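You operate a simulated robot arm through the tools that you are given. There is no shell and no other tool. Be economical: measure what you need, move in short steps, check, and stop when the job is done.

The job below is to be done with a simulated robot arm. You get a single attempt, and the scene is never put back.

Task
Check the roller's end play, shim it into limits, lock the shim and check again.

The check looks at the end state, three seconds after you hand in, the way a careful person would. Anything else that was tipped, shoved, dropped, spilled or broken makes it a failure.

Robot
A 7-joint arm with a two-finger parallel gripper, fixed in place. Base frame: the origin is at the foot of the arm, x ahead of it, y to its left, z up; the work surface is at about z = 19. Units: mm, rad, N and s.
With the tool pointing down near the work surface it reaches from about 240 to 620 mm from the base axis. Its first joint turns from -1.152 to 1.152 rad. Payload 2.6 kg.
Tool frame: the origin (TCP) lies between the finger pads and is the grasp point; the fingertips stand 30 mm ahead of it; z points along the fingers, y is the line along which they close. Largest opening 94 mm; finger width 28, thickness 10; the body of the gripper, 50 by 96 mm, starts 55 mm behind the TCP.
Orientation is told as [roll, pitch, yaw] about the base's x, y, z axes, in that order, counted from this pose: with the fingers straight down and closing along the base's y, the tool's x points along the base's -x, its y along +y and its z along -z.

Tools
- The arm moves only by the tool nudge_tool. Its argument "rows" is a list of rows, each a list of 7 numbers: the shift along the tool's x, y, z in units of 40 mm (1.0 is 40 mm), then the turn, a rotation vector about the tool's x, y, z in units of 6 degrees (1.0 is 6 degrees), then the finger opening in mm, from 0 to 94. In form: [[dx, dy, dz, ax, ay, az, hand], ...]. A call has 1 to 8 rows; each row shifts and turns the commanded pose from where the row before left it, along the tool's axes as they then stand. A call with a number of a shift or a turn outside -1 to 1 is refused whole. A row lasts 0.2 s, in which the tool goes at most 50 mm and 0.15 rad; a call with a longer step from one row to the next is refused whole, and so is a gripper value outside its range. Where a pose cannot be reached the arm comes as near as it can. A force on the tool above 40 N (or 10 N above the force at the start of the call, whichever is more), or a blocked arm, ends the call early, and 0.2 s more pass. The fingers move at their own pace (about 72 mm/s each) and stop on an object; they squeeze with about 43 N. The grip force told is the motor's: it shows also when the fingers shut on nothing. Time passes only in rows, and 0.2 s behind the last, so rows that do not move let the fingers close. It gives the time, the measured TCP pose, the force on the tool (base axes), the opening and the grip force at its end, in the units of the frame above (readings bear some noise).
- Cameras (640 x 400 px; columns grow to the right, rows downward): "scene" is fixed at [49.4, 441.9, 571.4]; the picture's right is [-0.72, -0.69, 0.00], its down [-0.34, 0.36, -0.87] and it looks along [0.60, -0.63, -0.50] (base axes); focal length 367 px, centre (320, 200). "wrist" rides on the gripper at [76, 14, -103] in the tool frame; the picture's right is [-0.18, 0.98, 0.00], its down [-0.75, -0.14, -0.64] and it looks along [-0.63, -0.12, 0.77] (tool axes); focal length 243 px, centre (320, 200). There is no depth. A picture from a camera that has moved, and an enlarged one, comes with that camera's place and axes in the base frame and with its lens. The place of the scene camera against the robot may be out by one fixed shift of up to 12 mm in any direction.
- capture(camera): a new picture of that camera. The clock stands still meanwhile.
- zoom(camera, box): a new picture of the part [left, top, right, bottom] of that camera's present view, enlarged. The clock stands still meanwhile.
- hand_in(): hands the job in; it is judged then, once.

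Go step by step. Nothing tells you positions but the pictures and the camera data: compare them with the known pose of the tool, close in by small moves and look again before you grip or let go. The budget is 120 turns and 76 pictures, counting those below and the enlarged ones. Unless the task says otherwise, let go and move clear before handing in, and close with one line.

The tools are called after ">>>" as name(argument=value, ...) on one line, values as JSON. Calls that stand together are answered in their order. nudge_tool: Moves the arm, as the interface text tells. Its arguments: {"type":"object","properties":{"rows":{"type":"array","items":{"type":"array","items":{"type":"number"}}}},"required":["rows"]} The other tools are called the same way: capture (camera) takes a picture; zoom (camera, box) takes an enlarged picture of a part of a camera's view; hand_in () hands the job in.

At the start:

```text
time_s: 0.0
tool_pos: [419.3, 80.9, 324.6]
ee_rot: [-0.001, 0.0, -0.001]
wrist_force: [0.3, 1.2, 0.4]
width: 94.1
finger_force: 0.0
```

scene: 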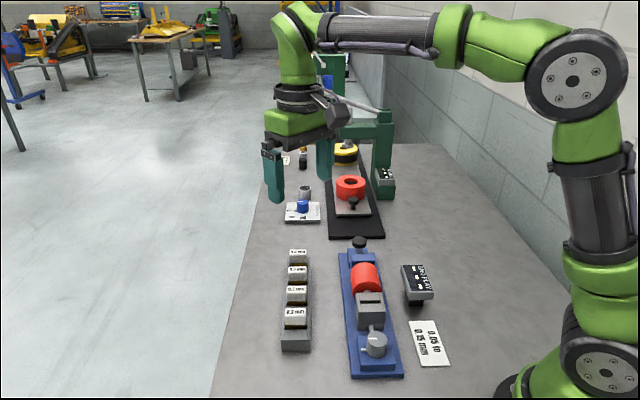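
wrist: 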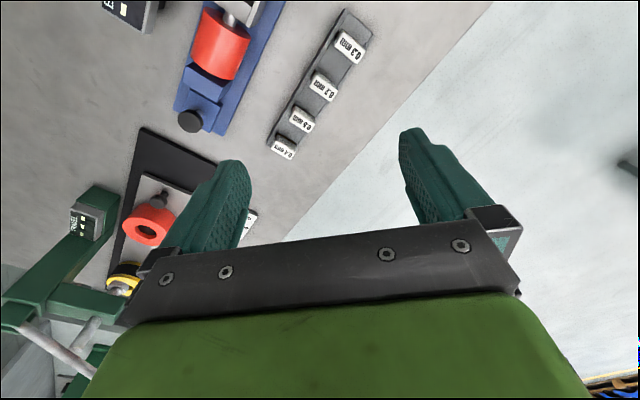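

I see a blue fixture with a red roller, a rack of shims, a display, a card with limits, and another press station behind. I'll zoom in on these first.

>>> zoom(camera="scene", box=[270, 230, 450, 390])

>>> zoom(camera="scene", box=[250, 100, 410, 240])

>>> zoom(camera="scene", box=[390, 255, 460, 375])

```text
2.50 times, centred on (360, 310) of scene
camera zoom: at [49.4, 441.9, 571.4], right [-0.72, -0.69, 0.0], down [-0.34, 0.36, -0.87], along [0.6, -0.63, -0.5], focal length 918 px, centre (220, -75)
```

zoom: 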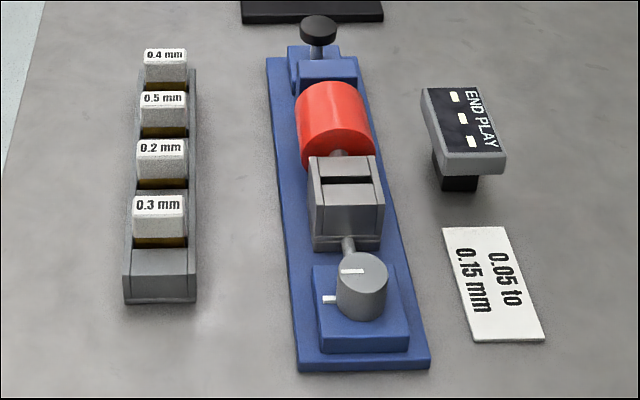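

```text
2.86 times, centred on (330, 170) of scene
camera zoom: at [49.4, 441.9, 571.4], right [-0.72, -0.69, 0.0], down [-0.34, 0.36, -0.87], along [0.6, -0.63, -0.5], focal length 1049 px, centre (291, 286)
```

zoom: 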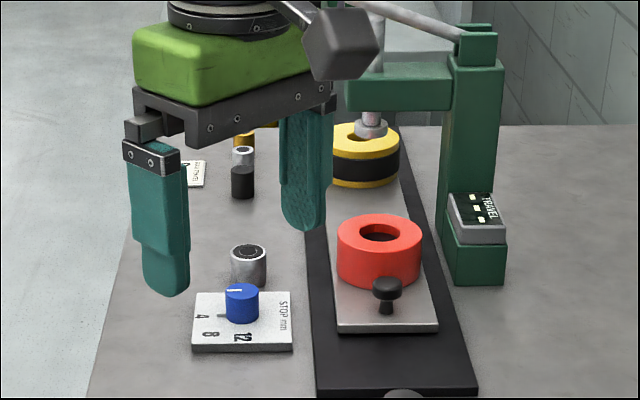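

```text
3.33 times, centred on (425, 315) of scene
camera zoom: at [49.4, 441.9, 571.4], right [-0.72, -0.69, 0.0], down [-0.34, 0.36, -0.87], along [0.6, -0.63, -0.5], focal length 1224 px, centre (-30, -183)
```

zoom: 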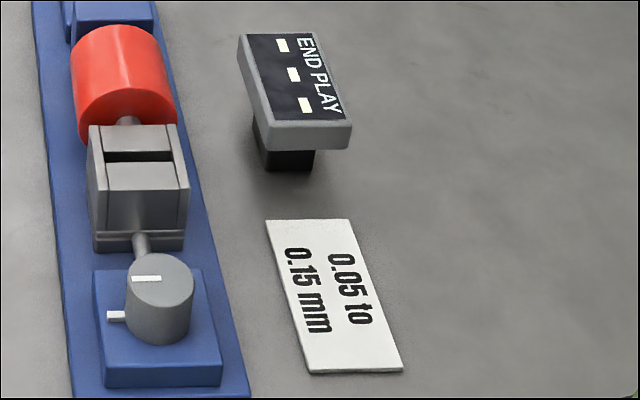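

The fixture and the shim rack both run at about -45° in the base frame. The dial is near (264, 85) and the black knob near (463, -123). I'll back up and turn the tool so the wrist camera looks along the fixture.

>>> nudge_tool(rows=[[0.9, 0.15, 0, 0, 0, 0, 94], [0.9, 0.15, 0, 0, 0, 0, 94], [0.9, 0.15, 0, 0, 0, 0, 94], [0.9, 0.15, 0, 0, 0, 0, 94], [0, 0, 0, 0, 0, 0.95, 94], [0, 0, 0, 0, 0, 0.95, 94], [0, 0, 0, 0, 0, 0.95, 94], [0, 0, 0, 0, 0, 0.95, 94]])

>>> nudge_tool(rows=[[0, 0, 0, 0, 0, 0.95, 94], [0, 0, 0, 0, 0, 0.95, 94], [0, 0, 0, 0, 0, 0.95, 94], [0, 0, 0, 0, 0, 0.95, 94], [0, 0, 0, 0, 0, 0, 94]])

>>> capture(camera="wrist")

>>> capture(camera="scene")

```text
time_s: 1.8
tool_pos: [276.5, 103.6, 325.3]
ee_rot: [0.0, -0.001, -0.4]
wrist_force: [-0.2, 0.3, -0.3]
width: 94.0
finger_force: 0.0
```

```text
time_s: 3.0
tool_pos: [274.8, 105.4, 325.0]
ee_rot: [-0.001, 0.001, -0.796]
wrist_force: [0.2, 0.0, 0.7]
width: 93.9
finger_force: 0.1
```

```text
70 pictures are left
camera wrist: at [231.9, 169.2, 427.8], right [0.83, 0.56, 0.0], down [0.43, -0.64, 0.64], along [0.36, -0.53, -0.77], focal length 243 px, centre (320, 200)
```

wrist: 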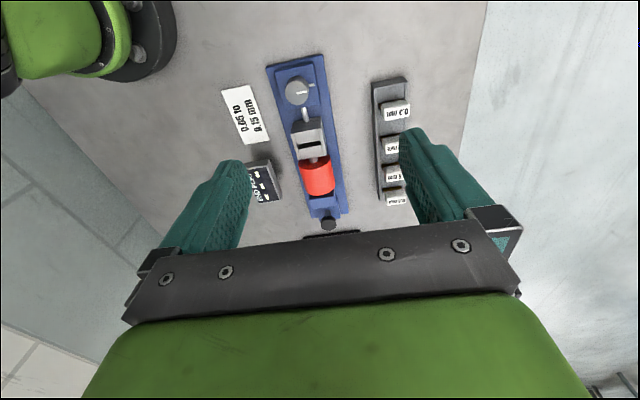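

```text
69 pictures are left
```

scene: 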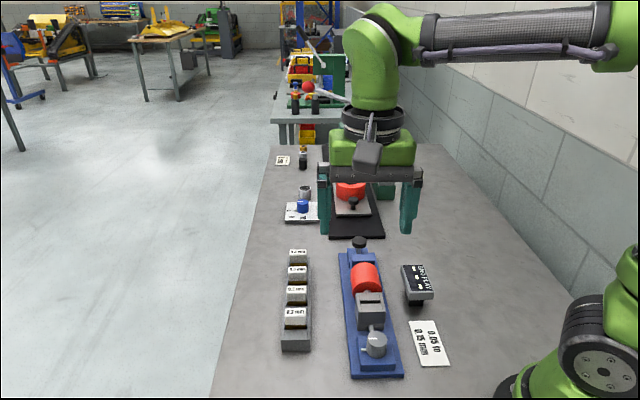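

The wrist view covers the fixture and the rack well. I'll enlarge it to measure.

>>> zoom(camera="wrist", box=[230, 40, 430, 240])

>>> zoom(camera="scene", box=[330, 230, 410, 310])

>>> zoom(camera="scene", box=[330, 285, 410, 385])

>>> zoom(camera="scene", box=[265, 240, 335, 360])

```text
2.00 times, centred on (330, 140) of wrist
camera zoom: at [231.9, 169.2, 427.8], right [0.83, 0.56, 0.0], down [0.43, -0.64, 0.64], along [0.36, -0.53, -0.77], focal length 485 px, centre (300, 320)
```

zoom: 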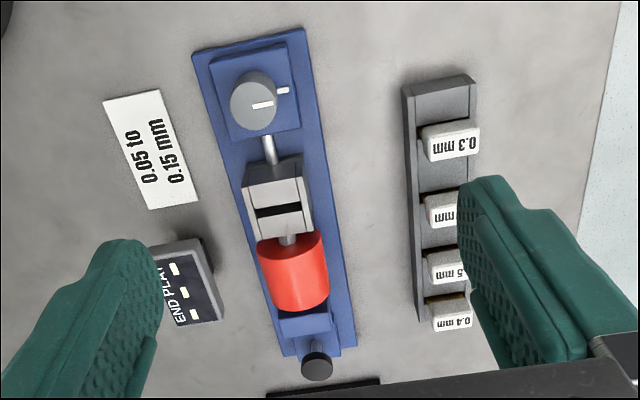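

```text
5.00 times, centred on (370, 270) of scene
camera zoom: at [49.4, 441.9, 571.4], right [-0.72, -0.69, 0.0], down [-0.34, 0.36, -0.87], along [0.6, -0.63, -0.5], focal length 1836 px, centre (70, -150)
```

zoom: 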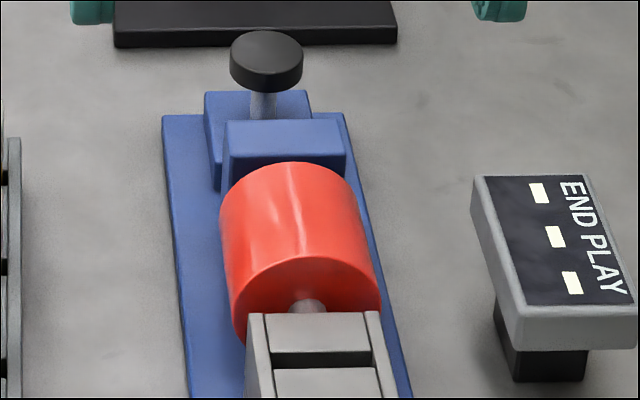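

```text
4.00 times, centred on (370, 335) of scene
camera zoom: at [49.4, 441.9, 571.4], right [-0.72, -0.69, 0.0], down [-0.34, 0.36, -0.87], along [0.6, -0.63, -0.5], focal length 1469 px, centre (120, -340)
```

zoom: 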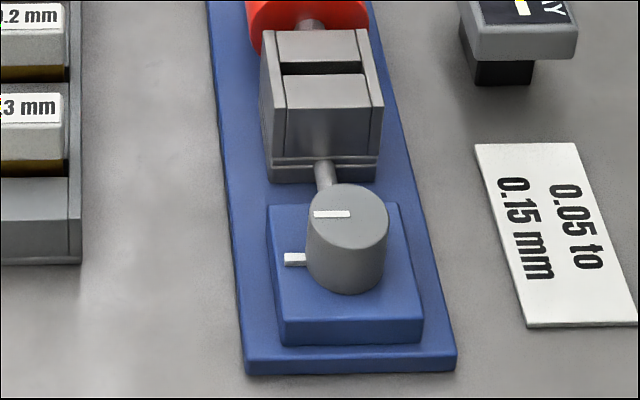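

```text
3.33 times, centred on (300, 300) of scene
camera zoom: at [49.4, 441.9, 571.4], right [-0.72, -0.69, 0.0], down [-0.34, 0.36, -0.87], along [0.6, -0.63, -0.5], focal length 1224 px, centre (387, -133)
```

zoom: 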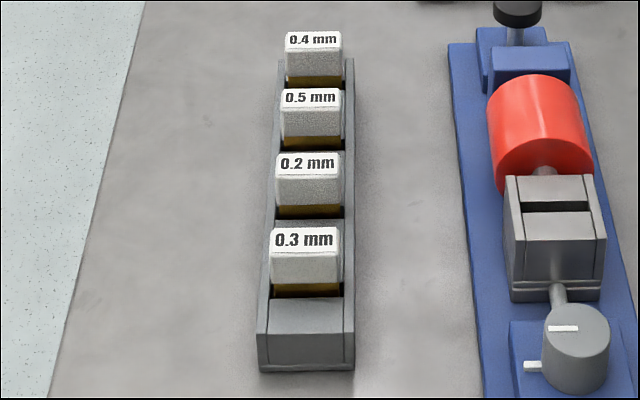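

I place the dial top at about (263, 67, 72) and the black knob at about (440, -112, 82), with the axis between them. I'll look closer at the details.

>>> zoom(camera="wrist", box=[260, 48, 340, 98])

>>> zoom(camera="wrist", box=[290, 185, 370, 235])

>>> zoom(camera="scene", box=[343, 232, 383, 272])

>>> zoom(camera="scene", box=[350, 320, 400, 370])

```text
8.00 times, centred on (300, 73) of wrist
camera zoom: at [231.9, 169.2, 427.8], right [0.83, 0.56, 0.0], down [0.43, -0.64, 0.64], along [0.36, -0.53, -0.77], focal length 1941 px, centre (480, 1216)
```

zoom: 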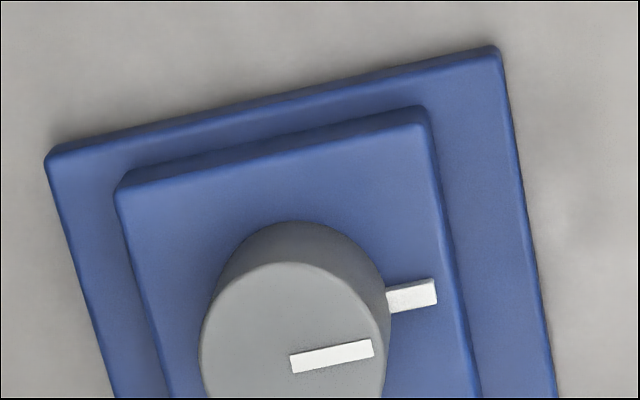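

```text
8.00 times, centred on (330, 210) of wrist
camera zoom: at [231.9, 169.2, 427.8], right [0.83, 0.56, 0.0], down [0.43, -0.64, 0.64], along [0.36, -0.53, -0.77], focal length 1941 px, centre (240, 120)
```

zoom: 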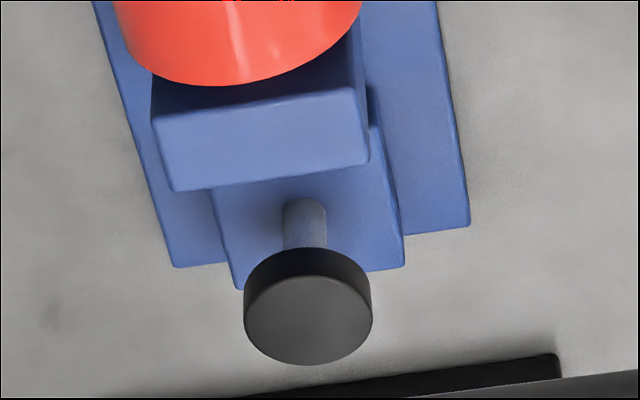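

```text
10.00 times, centred on (363, 252) of scene
camera zoom: at [49.4, 441.9, 571.4], right [-0.72, -0.69, 0.0], down [-0.34, 0.36, -0.87], along [0.6, -0.63, -0.5], focal length 3673 px, centre (-110, -320)
```

zoom: 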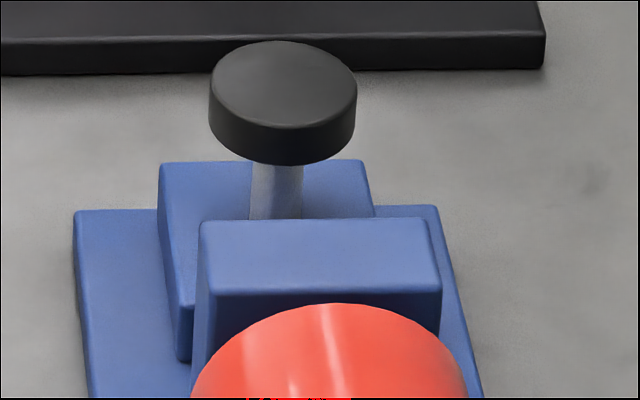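

```text
8.00 times, centred on (375, 345) of scene
camera zoom: at [49.4, 441.9, 571.4], right [-0.72, -0.69, 0.0], down [-0.34, 0.36, -0.87], along [0.6, -0.63, -0.5], focal length 2938 px, centre (-120, -960)
```

zoom: 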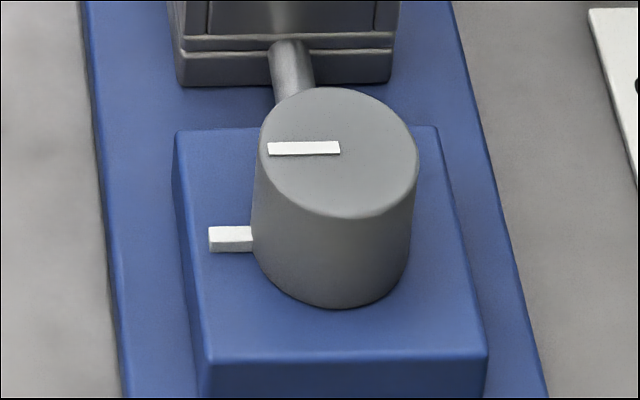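

The black knob looks like a vertical push-button on a stalk, so pressing it probably takes the end-play reading. I'll close the fingers and move above it.

>>> nudge_tool(rows=[[-0.829, -0.107, 0.484, 0, 0, 0, 0], [-0.829, -0.107, 0.484, 0, 0, 0, 0], [-0.829, -0.107, 0.484, 0, 0, 0, 0], [-0.829, -0.107, 0.484, 0, 0, 0, 0], [-0.829, -0.107, 0.484, 0, 0, 0, 0], [-0.829, -0.107, 0.484, 0, 0, 0, 0], [-0.829, -0.107, 0.484, 0, 0, 0, 0], [-0.829, -0.107, 0.484, 0, 0, 0, 0]])

>>> nudge_tool(rows=[[0, 0, 0, 0, 0, 0, 0], [0, 0, 0, 0, 0, 0, 0]])

>>> capture(camera="wrist")

>>> zoom(camera="scene", box=[310, 170, 430, 290])

```text
time_s: 4.8
tool_pos: [433.1, -108.1, 167.6]
ee_rot: [-0.001, 0.001, -0.795]
wrist_force: [-0.4, 0.3, 0.3]
width: 0.2
finger_force: 33.6
```

```text
time_s: 5.4
tool_pos: [433.5, -107.6, 167.9]
ee_rot: [0.001, 0.0, -0.794]
wrist_force: [-0.3, 0.2, -0.3]
width: 0.1
finger_force: 32.7
```

```text
60 pictures are left
camera wrist: at [388.3, -43.7, 270.9], right [0.83, 0.56, 0.0], down [0.43, -0.64, 0.64], along [0.36, -0.53, -0.77], focal length 243 px, centre (320, 200)
```

wrist: 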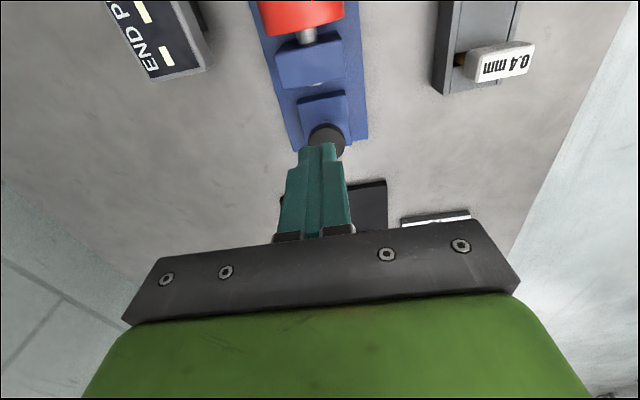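

```text
3.33 times, centred on (370, 230) of scene
camera zoom: at [49.4, 441.9, 571.4], right [-0.72, -0.69, 0.0], down [-0.34, 0.36, -0.87], along [0.6, -0.63, -0.5], focal length 1224 px, centre (153, 100)
```

zoom: 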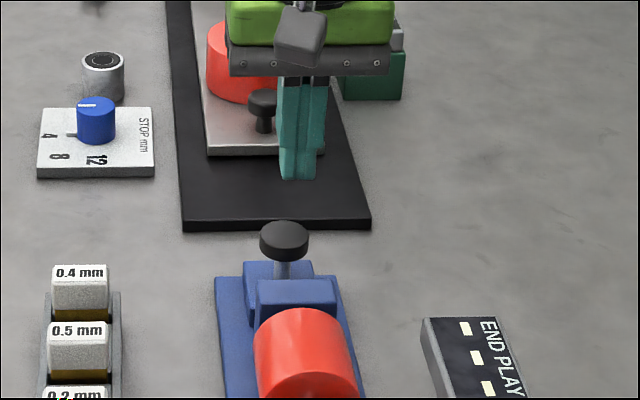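

>>> zoom(camera="wrist", box=[270, 60, 390, 180])

```text
3.33 times, centred on (330, 120) of wrist
camera zoom: at [388.3, -43.7, 270.9], right [0.83, 0.56, 0.0], down [0.43, -0.64, 0.64], along [0.36, -0.53, -0.77], focal length 809 px, centre (287, 467)
```

zoom: 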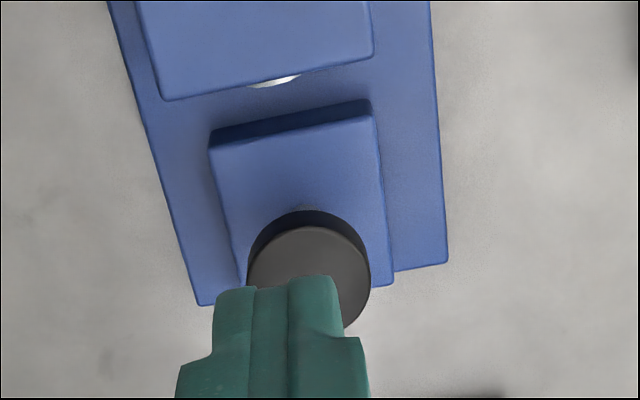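

>>> nudge_tool(rows=[[-0.49, 0, 0, 0, 0, 0, 0], [0, 0, 0.5, 0, 0, 0, 0], [0, 0, 0.5, 0, 0, 0, 0], [0, 0, 0, 0, 0, 0, 0]])

>>> zoom(camera="wrist", box=[240, 40, 400, 240])

>>> zoom(camera="scene", box=[310, 190, 430, 290])

```text
time_s: 6.4
tool_pos: [448.3, -123.4, 127.5]
ee_rot: [-0.002, -0.001, -0.795]
wrist_force: [-0.3, 0.4, 0.1]
width: 0.0
finger_force: 33.3
```

```text
2.00 times, centred on (320, 140) of wrist
camera zoom: at [405.7, -59.0, 230.9], right [0.83, 0.56, 0.0], down [0.43, -0.64, 0.64], along [0.36, -0.53, -0.77], focal length 485 px, centre (320, 320)
```

zoom: 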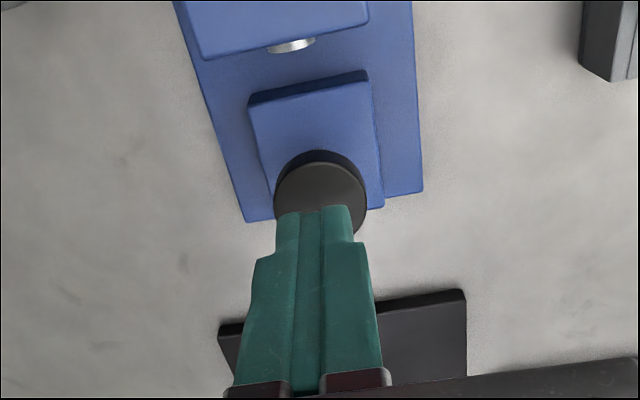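

```text
4.00 times, centred on (370, 240) of scene
camera zoom: at [49.4, 441.9, 571.4], right [-0.72, -0.69, 0.0], down [-0.34, 0.36, -0.87], along [0.6, -0.63, -0.5], focal length 1469 px, centre (120, 40)
```

zoom: 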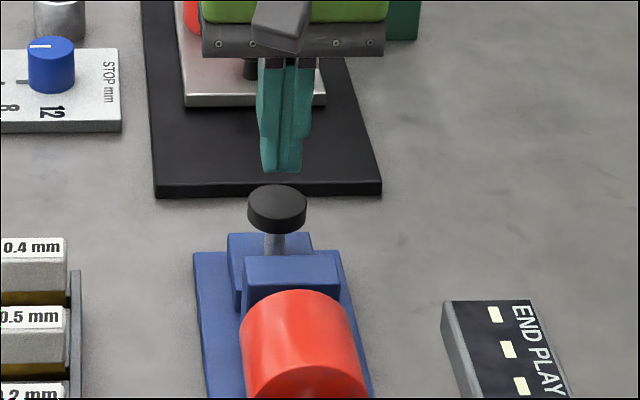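

The knob top is at about (450.5, -126.5, 69). I'll centre on it and press gently.

>>> nudge_tool(rows=[[-0.09, 0, 0.25, 0, 0, 0, 0], [0, 0, 0.25, 0, 0, 0, 0], [0, 0, 0.05, 0, 0, 0, 0], [0, 0, 0.05, 0, 0, 0, 0], [0, 0, 0.05, 0, 0, 0, 0]])

>>> nudge_tool(rows=[[0, 0, 0.05, 0, 0, 0, 0], [0, 0, 0.05, 0, 0, 0, 0], [0, 0, 0.05, 0, 0, 0, 0]])

>>> zoom(camera="scene", box=[330, 210, 440, 310])

```text
time_s: 7.6
tool_pos: [453.1, -126.5, 103.0]
ee_rot: [0.0, 0.001, -0.796]
wrist_force: [0.4, -0.2, -0.8]
width: 0.0
finger_force: 33.0
```

```text
time_s: 8.4
tool_pos: [454.6, -125.8, 97.5]
ee_rot: [0.0, -0.001, -0.795]
wrist_force: [0.2, -1.7, 1.4]
width: 0.2
finger_force: 32.9
```

```text
4.00 times, centred on (385, 260) of scene
camera zoom: at [49.4, 441.9, 571.4], right [-0.72, -0.69, 0.0], down [-0.34, 0.36, -0.87], along [0.6, -0.63, -0.5], focal length 1469 px, centre (60, -40)
```

zoom: 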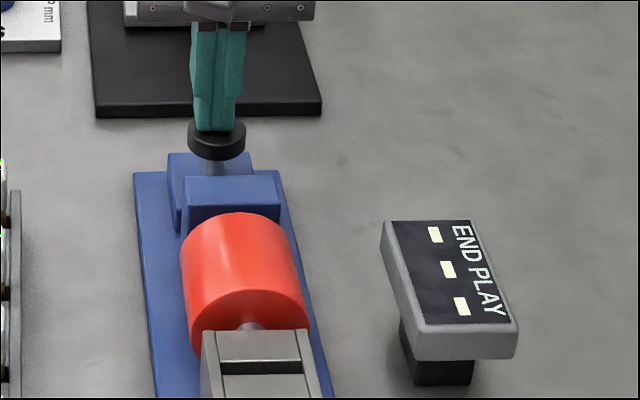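

>>> nudge_tool(rows=[[0, 0, 0.05, 0, 0, 0, 0], [0, 0, 0.05, 0, 0, 0, 0], [0, 0, 0.05, 0, 0, 0, 0]])

>>> zoom(camera="scene", box=[330, 210, 440, 310])

```text
time_s: 9.2
tool_pos: [452.4, -125.5, 91.0]
ee_rot: [0.0, 0.0, -0.794]
wrist_force: [1.6, -0.5, 2.8]
width: 0.1
finger_force: 32.7
```

```text
4.00 times, centred on (385, 260) of scene
camera zoom: at [49.4, 441.9, 571.4], right [-0.72, -0.69, 0.0], down [-0.34, 0.36, -0.87], along [0.6, -0.63, -0.5], focal length 1469 px, centre (60, -40)
```

zoom: 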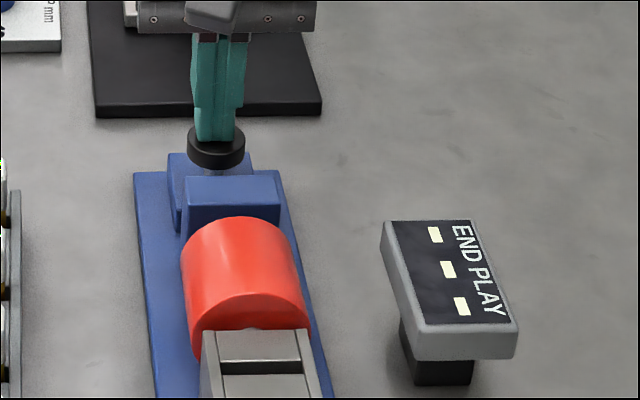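

Pressing moves the button down and shifts the roller toward the block, so I'll continue.

>>> nudge_tool(rows=[[0, 0, 0.05, 0, 0, 0, 0], [0, 0, 0.05, 0, 0, 0, 0], [0, 0, 0.05, 0, 0, 0, 0], [0, 0, 0, 0, 0, 0, 0]])

>>> zoom(camera="scene", box=[330, 210, 440, 310])

```text
time_s: 9.9
tool_pos: [453.5, -125.9, 89.0]
ee_rot: [0.003, -0.001, -0.799]
wrist_force: [-5.1, 0.5, 11.8]
width: 0.0
finger_force: 33.2
stopped in row 3: the force on the tool passed its limit (the readings are from after the stop); the commanded pose is now the measured one
```

```text
4.00 times, centred on (385, 260) of scene
camera zoom: at [49.3, 441.9, 571.4], right [-0.72, -0.69, 0.0], down [-0.34, 0.36, -0.87], along [0.6, -0.63, -0.5], focal length 1469 px, centre (60, -40)
```

zoom: 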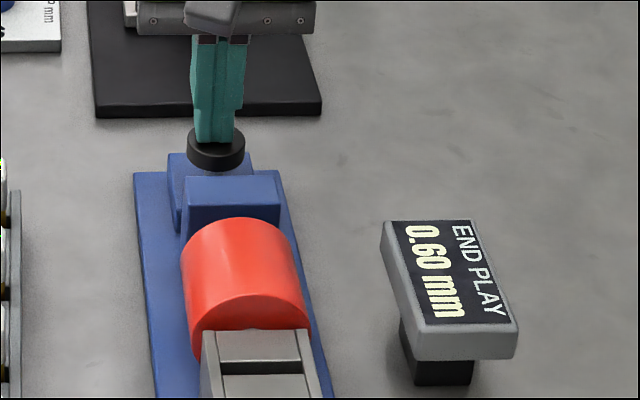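

The end play is 0.60 mm against limits of 0.05–0.15, so the 0.5 mm shim should give 0.10. I'll release the button, rise and move above the rack.

>>> nudge_tool(rows=[[0, 0, -0.3, 0, 0, 0, 0], [0, 0, -0.9, 0, 0, 0, 0], [0, 0, -0.9, 0, 0, 0, 0], [0.606, 0.653, -0.2, 0, 0, 0, 0], [0.606, 0.653, -0.2, 0, 0, 0, 0], [0.606, 0.653, 0, 0, 0, 0, 40], [0.606, 0.653, 0, 0, 0, 0, 94], [0.606, 0.653, 0, 0, 0, 0, 94]])

>>> capture(camera="wrist")

>>> zoom(camera="scene", box=[260, 200, 440, 380])

```text
time_s: 11.8
tool_pos: [460.3, 51.4, 185.6]
ee_rot: [0.001, 0.0, -0.799]
wrist_force: [-0.5, 0.1, -0.4]
width: 93.9
finger_force: 0.0
```

```text
52 pictures are left
camera wrist: at [416.4, 115.9, 289.0], right [0.83, 0.55, 0.0], down [0.42, -0.64, 0.64], along [0.36, -0.53, -0.77], focal length 243 px, centre (320, 200)
```

wrist: 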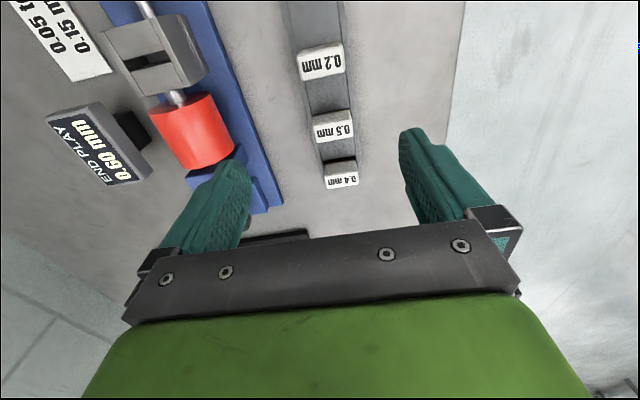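

```text
2.22 times, centred on (350, 290) of scene
camera zoom: at [49.4, 441.8, 571.4], right [-0.72, -0.69, 0.0], down [-0.34, 0.36, -0.87], along [0.6, -0.63, -0.5], focal length 816 px, centre (253, 0)
```

zoom: 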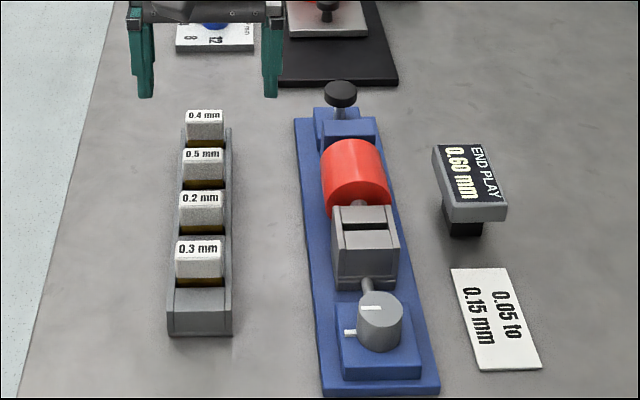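

>>> zoom(camera="wrist", box=[270, 20, 390, 200])

>>> zoom(camera="wrist", box=[100, 10, 220, 100])

>>> zoom(camera="scene", box=[275, 240, 325, 300])

```text
2.22 times, centred on (330, 110) of wrist
camera zoom: at [416.4, 115.9, 289.0], right [0.83, 0.55, 0.0], down [0.42, -0.64, 0.64], along [0.36, -0.53, -0.77], focal length 539 px, centre (298, 400)
```

zoom: 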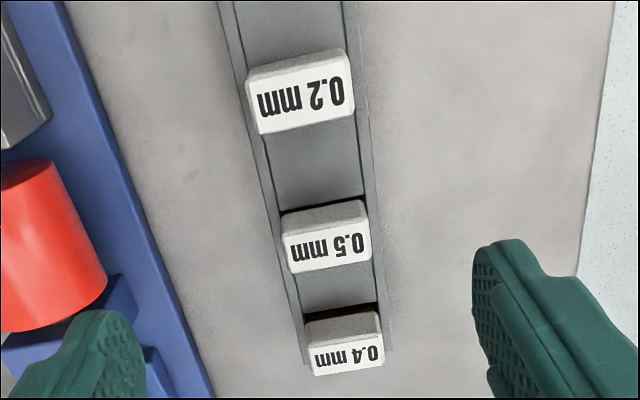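

```text
4.44 times, centred on (160, 55) of wrist
camera zoom: at [416.4, 115.9, 289.0], right [0.83, 0.55, 0.0], down [0.42, -0.64, 0.64], along [0.36, -0.53, -0.77], focal length 1078 px, centre (1031, 844)
```

zoom: 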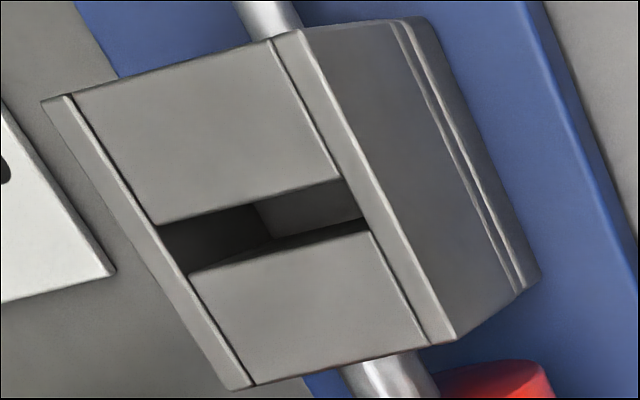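

```text
6.67 times, centred on (300, 270) of scene
camera zoom: at [49.4, 441.8, 571.4], right [-0.72, -0.69, 0.0], down [-0.34, 0.36, -0.87], along [0.6, -0.63, -0.5], focal length 2448 px, centre (453, -267)
```

zoom: 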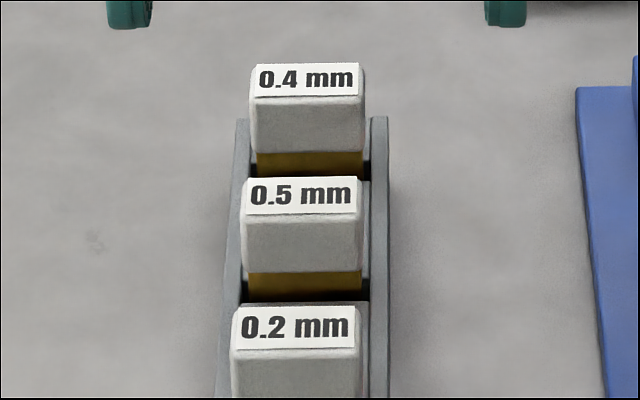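

The 0.5 mm shim's handle top is at about (481.5, 41, 71) and its neighbours are 52 mm away. I'll move over it, part way down, and check.

>>> nudge_tool(rows=[[-0.556, 0.198, 0, 0, 0, 0, 94], [0, 0, 0.8, 0, 0, 0, 94], [0, 0, 0.8, 0, 0, 0, 80], [0, 0, 0, 0, 0, 0, 70]])

>>> capture(camera="wrist")

>>> zoom(camera="scene", box=[260, 220, 350, 310])

```text
time_s: 12.8
tool_pos: [482.3, 42.1, 126.3]
ee_rot: [0.0, -0.002, -0.799]
wrist_force: [0.0, -0.3, -0.1]
width: 70.1
finger_force: 0.1
```

```text
47 pictures are left
camera wrist: at [438.4, 106.6, 228.8], right [0.83, 0.55, 0.0], down [0.42, -0.64, 0.64], along [0.36, -0.53, -0.77], focal length 243 px, centre (320, 200)
```

wrist: 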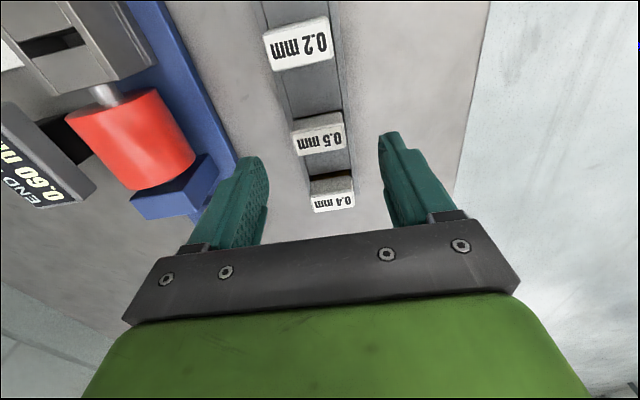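

```text
4.44 times, centred on (305, 265) of scene
camera zoom: at [49.4, 441.9, 571.4], right [-0.72, -0.69, 0.0], down [-0.34, 0.36, -0.87], along [0.6, -0.63, -0.5], focal length 1632 px, centre (387, -89)
```

zoom: 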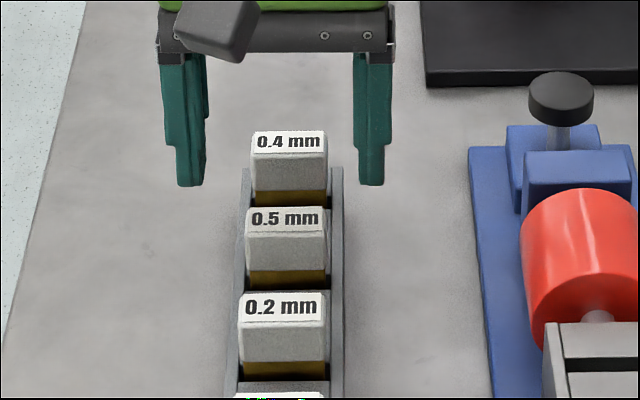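

>>> nudge_tool(rows=[[0.05, 0, 0.6, 0, 0, 0, 70], [0, 0, 0, 0, 0, 0, 70]])

>>> zoom(camera="wrist", box=[220, 80, 420, 240])

>>> zoom(camera="scene", box=[260, 230, 350, 310])

```text
time_s: 13.3
tool_pos: [480.4, 41.6, 101.1]
ee_rot: [0.001, -0.002, -0.797]
wrist_force: [-0.9, -1.0, -0.5]
width: 70.1
finger_force: 0.0
```

```text
2.50 times, centred on (320, 160) of wrist
camera zoom: at [436.7, 107.2, 204.8], right [0.83, 0.55, 0.0], down [0.42, -0.64, 0.64], along [0.36, -0.53, -0.77], focal length 606 px, centre (320, 300)
```

zoom: 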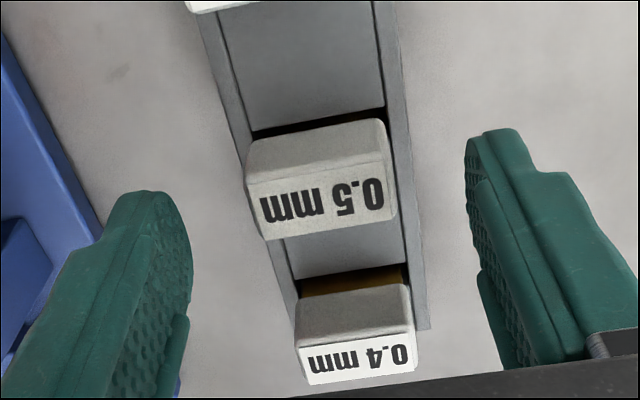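

```text
5.00 times, centred on (305, 270) of scene
camera zoom: at [49.4, 441.9, 571.4], right [-0.72, -0.69, 0.0], down [-0.34, 0.36, -0.87], along [0.6, -0.63, -0.5], focal length 1836 px, centre (395, -150)
```

zoom: 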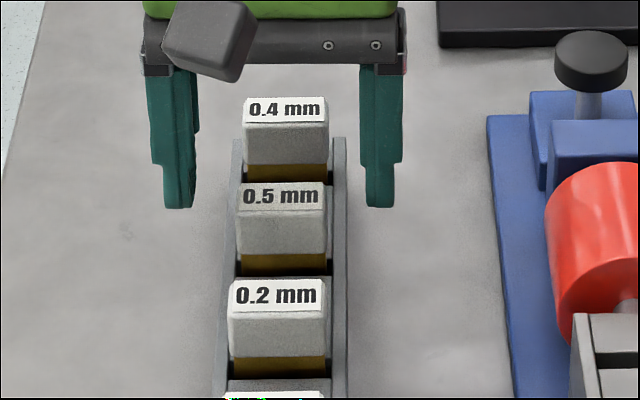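

The tool is well aligned, so I'll descend and grip.

>>> nudge_tool(rows=[[0, 0, 0.29, 0, 0, 0, 70], [0, 0, 0.29, 0, 0, 0, 70], [0, 0, 0, 0, 0, 0, 60]])

>>> zoom(camera="scene", box=[260, 230, 350, 310])

```text
time_s: 14.2
tool_pos: [480.9, 45.0, 79.0]
ee_rot: [0.001, -0.001, -0.797]
wrist_force: [-0.1, -0.7, 0.1]
width: 59.9
finger_force: 0.1
```

```text
5.00 times, centred on (305, 270) of scene
camera zoom: at [49.4, 441.9, 571.4], right [-0.72, -0.69, 0.0], down [-0.34, 0.36, -0.87], along [0.6, -0.63, -0.5], focal length 1836 px, centre (395, -150)
```

zoom: 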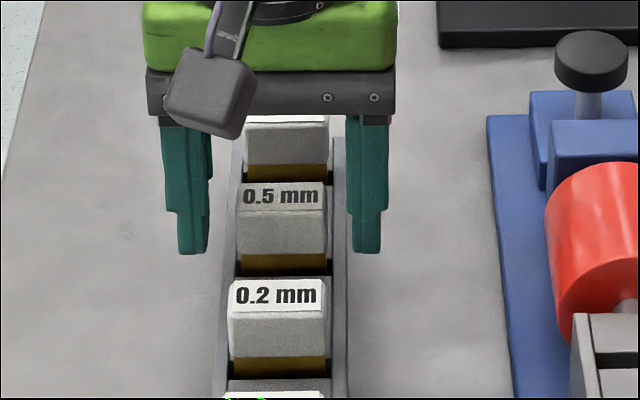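

>>> nudge_tool(rows=[[0, 0, 0, 0, 0, 0, 40], [0, 0, 0, 0, 0, 0, 20], [0, 0, 0, 0, 0, 0, 10]])

>>> zoom(camera="scene", box=[260, 230, 350, 310])

```text
time_s: 14.9
tool_pos: [480.4, 43.9, 78.7]
ee_rot: [0.001, -0.002, -0.797]
wrist_force: [-0.7, 0.1, 0.7]
width: 36.9
finger_force: 43.0
```

```text
5.00 times, centred on (305, 270) of scene
camera zoom: at [49.4, 441.9, 571.4], right [-0.72, -0.69, 0.0], down [-0.34, 0.36, -0.87], along [0.6, -0.63, -0.5], focal length 1836 px, centre (395, -150)
```

zoom: 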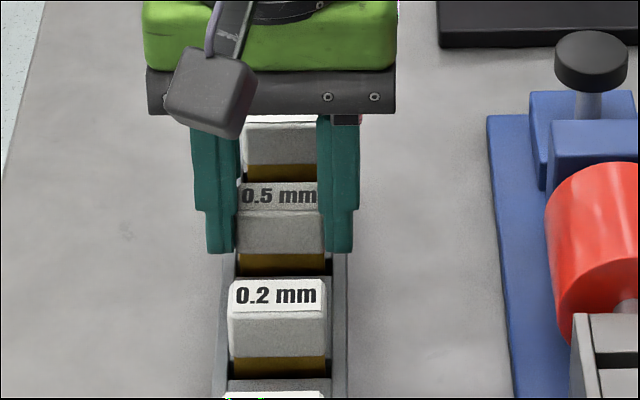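

It's gripped at 36.9 mm. I'll lift straight up slowly.

>>> nudge_tool(rows=[[0, 0, -0.2, 0, 0, 0, 10], [0, 0, -0.3, 0, 0, 0, 10], [0, 0, -0.4, 0, 0, 0, 10], [0, 0, -0.5, 0, 0, 0, 10], [0, 0, -0.7, 0, 0, 0, 10], [0, 0, 0, 0, 0, 0, 10]])

>>> capture(camera="wrist")

>>> zoom(camera="scene", box=[250, 180, 370, 310])

```text
time_s: 16.4
tool_pos: [479.9, 43.7, 158.9]
ee_rot: [0.003, -0.001, -0.797]
wrist_force: [-0.6, 0.0, -0.4]
width: 36.9
finger_force: 43.0
```

```text
41 pictures are left
camera wrist: at [435.6, 108.2, 263.2], right [0.83, 0.55, 0.0], down [0.42, -0.64, 0.64], along [0.36, -0.53, -0.77], focal length 243 px, centre (320, 200)
```

wrist: 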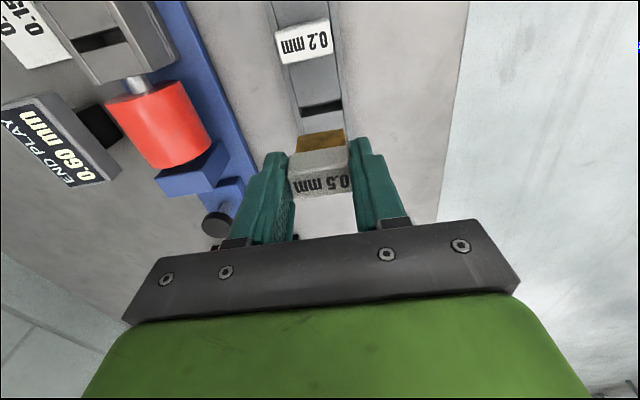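

```text
3.08 times, centred on (310, 245) of scene
camera zoom: at [49.4, 441.9, 571.4], right [-0.72, -0.69, 0.0], down [-0.34, 0.36, -0.87], along [0.6, -0.63, -0.5], focal length 1130 px, centre (351, 62)
```

zoom: 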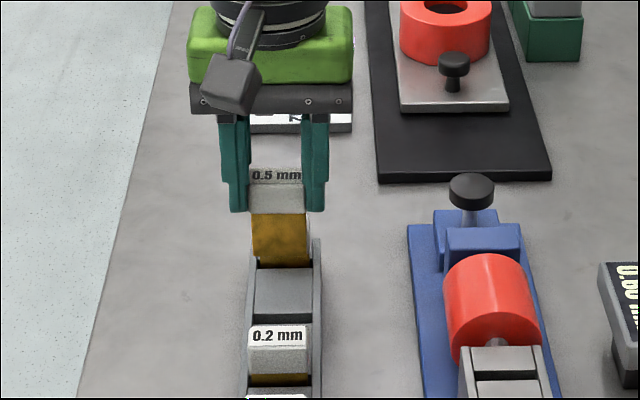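

The shim is out cleanly. Next I'll carry it over the fixture's slot at about (320, 2.5, 61).

>>> nudge_tool(rows=[[0, 0, -0.4, 0, 0, 0, 10], [0.41, -0.715, 0, 0, 0, 0, 10], [0.41, -0.715, 0, 0, 0, 0, 10], [0.41, -0.715, 0, 0, 0, 0, 10], [0.41, -0.715, 0, 0, 0, 0, 10], [0.41, -0.715, 0, 0, 0, 0, 10], [0, 0, 0, 0, 0, 0, 10]])

>>> zoom(camera="wrist", box=[220, 40, 420, 220])

>>> zoom(camera="scene", box=[310, 220, 430, 350])

```text
time_s: 17.9
tool_pos: [321.8, 4.0, 176.3]
ee_rot: [0.002, -0.001, -0.797]
wrist_force: [0.5, -0.9, -0.5]
width: 37.0
finger_force: 43.1
```

```text
2.22 times, centred on (320, 130) of wrist
camera zoom: at [278.6, 68.6, 279.7], right [0.83, 0.55, 0.0], down [0.42, -0.64, 0.64], along [0.36, -0.53, -0.77], focal length 539 px, centre (320, 356)
```

zoom: 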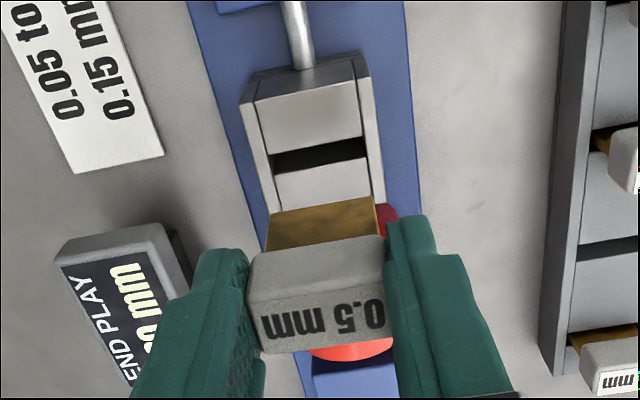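

```text
3.08 times, centred on (370, 285) of scene
camera zoom: at [49.4, 441.9, 571.4], right [-0.72, -0.69, 0.0], down [-0.34, 0.36, -0.87], along [0.6, -0.63, -0.5], focal length 1130 px, centre (166, -62)
```

zoom: 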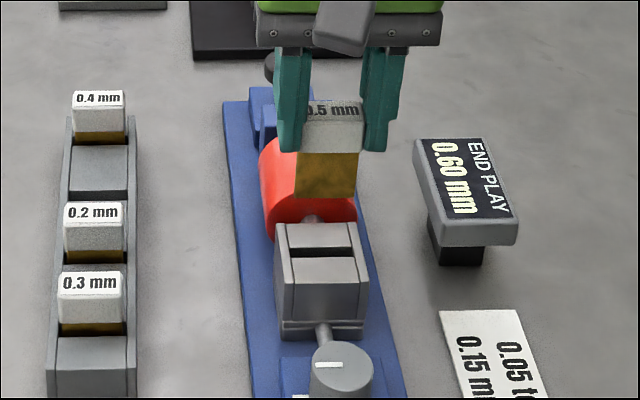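

The blade hangs near the slot. I need to pin down the blade-to-slot offset along the axis, so I'll zoom tighter.

>>> zoom(camera="wrist", box=[280, 90, 360, 210])

>>> zoom(camera="scene", box=[335, 240, 395, 310])

```text
3.33 times, centred on (320, 150) of wrist
camera zoom: at [278.6, 68.6, 279.7], right [0.83, 0.55, 0.0], down [0.42, -0.64, 0.64], along [0.36, -0.53, -0.77], focal length 809 px, centre (320, 367)
```

zoom: 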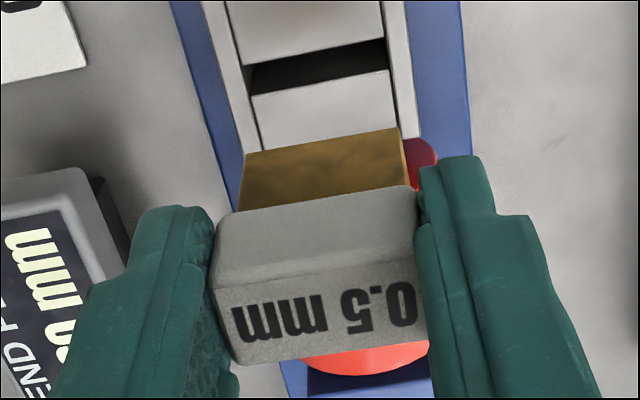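

```text
5.71 times, centred on (365, 275) of scene
camera zoom: at [49.4, 441.9, 571.4], right [-0.72, -0.69, 0.0], down [-0.34, 0.36, -0.87], along [0.6, -0.63, -0.5], focal length 2099 px, centre (63, -229)
```

zoom: 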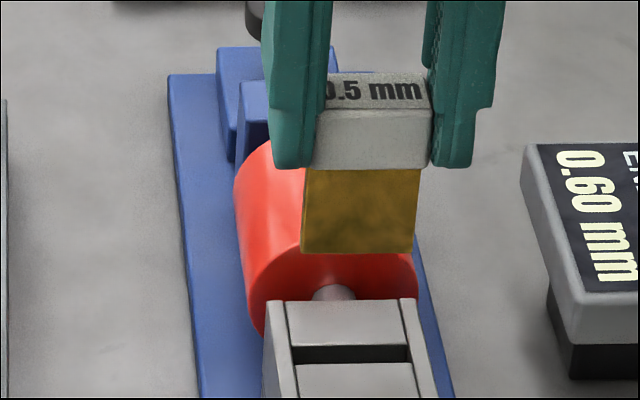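

>>> nudge_tool(rows=[[0, 0, 0.3, 0, 0, 0, 10], [0, 0, 0.3, 0, 0, 0, 10], [0, 0, 0, 0, 0, 0, 10]])

>>> zoom(camera="wrist", box=[270, 80, 370, 180])

>>> zoom(camera="scene", box=[335, 250, 395, 320])

```text
time_s: 18.8
tool_pos: [322.4, 4.5, 152.1]
ee_rot: [0.001, -0.003, -0.797]
wrist_force: [0.0, 0.0, -0.8]
width: 36.9
finger_force: 42.6
```

```text
4.00 times, centred on (320, 130) of wrist
camera zoom: at [278.8, 68.4, 255.6], right [0.83, 0.55, 0.0], down [0.42, -0.64, 0.64], along [0.36, -0.53, -0.77], focal length 970 px, centre (320, 480)
```

zoom: 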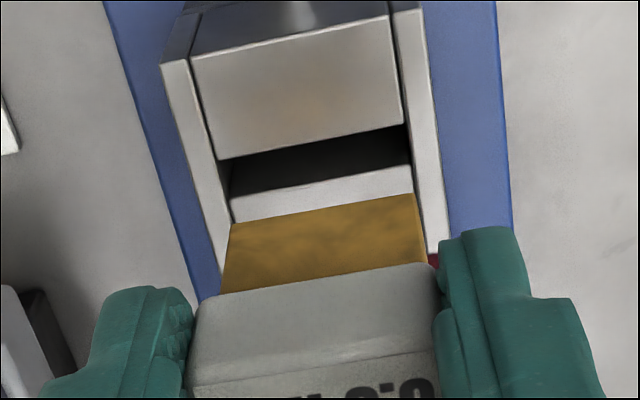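

```text
5.71 times, centred on (365, 285) of scene
camera zoom: at [49.4, 441.9, 571.4], right [-0.72, -0.69, 0.0], down [-0.34, 0.36, -0.87], along [0.6, -0.63, -0.5], focal length 2099 px, centre (63, -286)
```

zoom: 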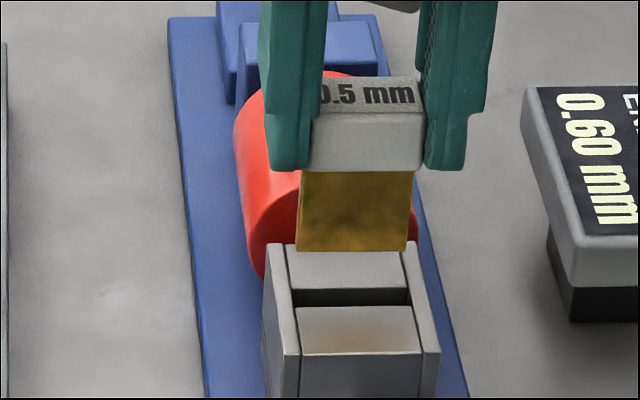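

By both views, the blade is about 1.7 mm too far forward and 1.5 mm off to +y of the slot centre. I'll correct that and lower further.

>>> nudge_tool(rows=[[0.042, -0.037, 0, 0, 0, 0, 10], [0, 0, 0.15, 0, 0, 0, 10], [0, 0, 0.15, 0, 0, 0, 10], [0, 0, 0, 0, 0, 0, 10]])

>>> zoom(camera="wrist", box=[270, 70, 370, 170])

>>> zoom(camera="scene", box=[335, 250, 395, 320])

```text
time_s: 19.8
tool_pos: [319.8, 3.6, 140.0]
ee_rot: [0.002, -0.002, -0.796]
wrist_force: [-0.5, 0.5, -0.7]
width: 36.9
finger_force: 42.6
```

```text
4.00 times, centred on (320, 120) of wrist
camera zoom: at [276.1, 67.2, 243.5], right [0.83, 0.55, 0.0], down [0.42, -0.64, 0.64], along [0.36, -0.53, -0.77], focal length 970 px, centre (320, 520)
```

zoom: 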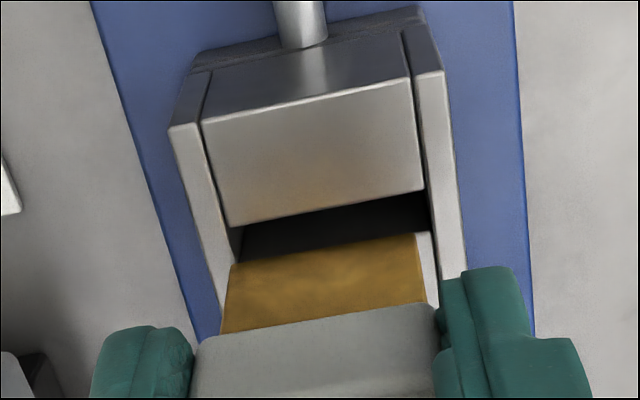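

```text
5.71 times, centred on (365, 285) of scene
camera zoom: at [49.4, 441.9, 571.4], right [-0.72, -0.69, 0.0], down [-0.34, 0.36, -0.87], along [0.6, -0.63, -0.5], focal length 2099 px, centre (63, -286)
```

zoom: 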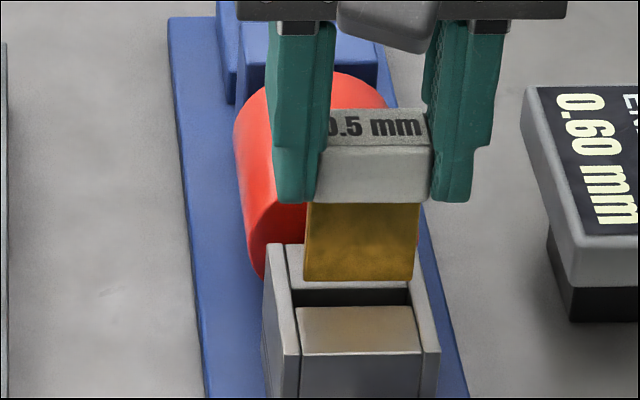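

>>> nudge_tool(rows=[[0.015, 0.022, 0, 0, 0, 0, 10], [0, 0, 0.1, 0, 0, 0, 10], [0, 0, 0, 0, 0, 0, 10]])

>>> zoom(camera="wrist", box=[270, 70, 370, 170])

>>> zoom(camera="scene", box=[335, 250, 395, 320])

```text
time_s: 20.6
tool_pos: [320.6, 4.7, 135.7]
ee_rot: [0.002, -0.002, -0.799]
wrist_force: [-0.5, 0.1, 0.0]
width: 36.9
finger_force: 43.0
```

```text
4.00 times, centred on (320, 120) of wrist
camera zoom: at [277.0, 68.6, 239.3], right [0.83, 0.55, 0.0], down [0.42, -0.64, 0.64], along [0.36, -0.53, -0.77], focal length 970 px, centre (320, 520)
```

zoom: 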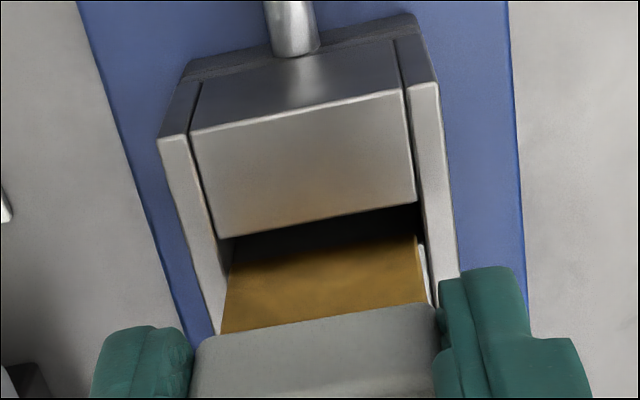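

```text
5.71 times, centred on (365, 285) of scene
camera zoom: at [49.4, 441.9, 571.4], right [-0.72, -0.69, 0.0], down [-0.34, 0.36, -0.87], along [0.6, -0.63, -0.5], focal length 2099 px, centre (63, -286)
```

zoom: 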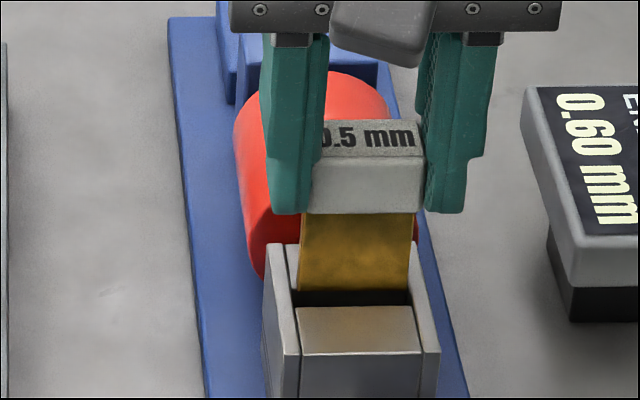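

>>> nudge_tool(rows=[[0.0, -0.01, 0.05, 0, 0, 0, 10], [0, 0, 0.06, 0, 0, 0, 10], [0, 0, 0.06, 0, 0, 0, 10], [0, 0, 0.06, 0, 0, 0, 10], [0, 0, 0, 0, 0, 0, 10]])

>>> zoom(camera="scene", box=[335, 250, 395, 320])

```text
time_s: 21.5
tool_pos: [322.9, 4.1, 131.6]
ee_rot: [0.007, -0.007, -0.799]
wrist_force: [-1.6, -1.1, 3.9]
width: 36.5
finger_force: 43.1
stopped in row 4: the force on the tool passed its limit (the readings are from after the stop); the commanded pose is now the measured one
```

```text
5.71 times, centred on (365, 285) of scene
camera zoom: at [49.4, 441.9, 571.4], right [-0.72, -0.69, 0.0], down [-0.34, 0.36, -0.87], along [0.6, -0.63, -0.5], focal length 2099 px, centre (63, -286)
```

zoom: 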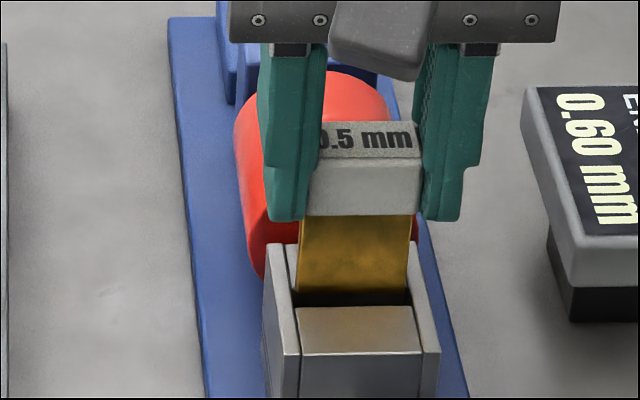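

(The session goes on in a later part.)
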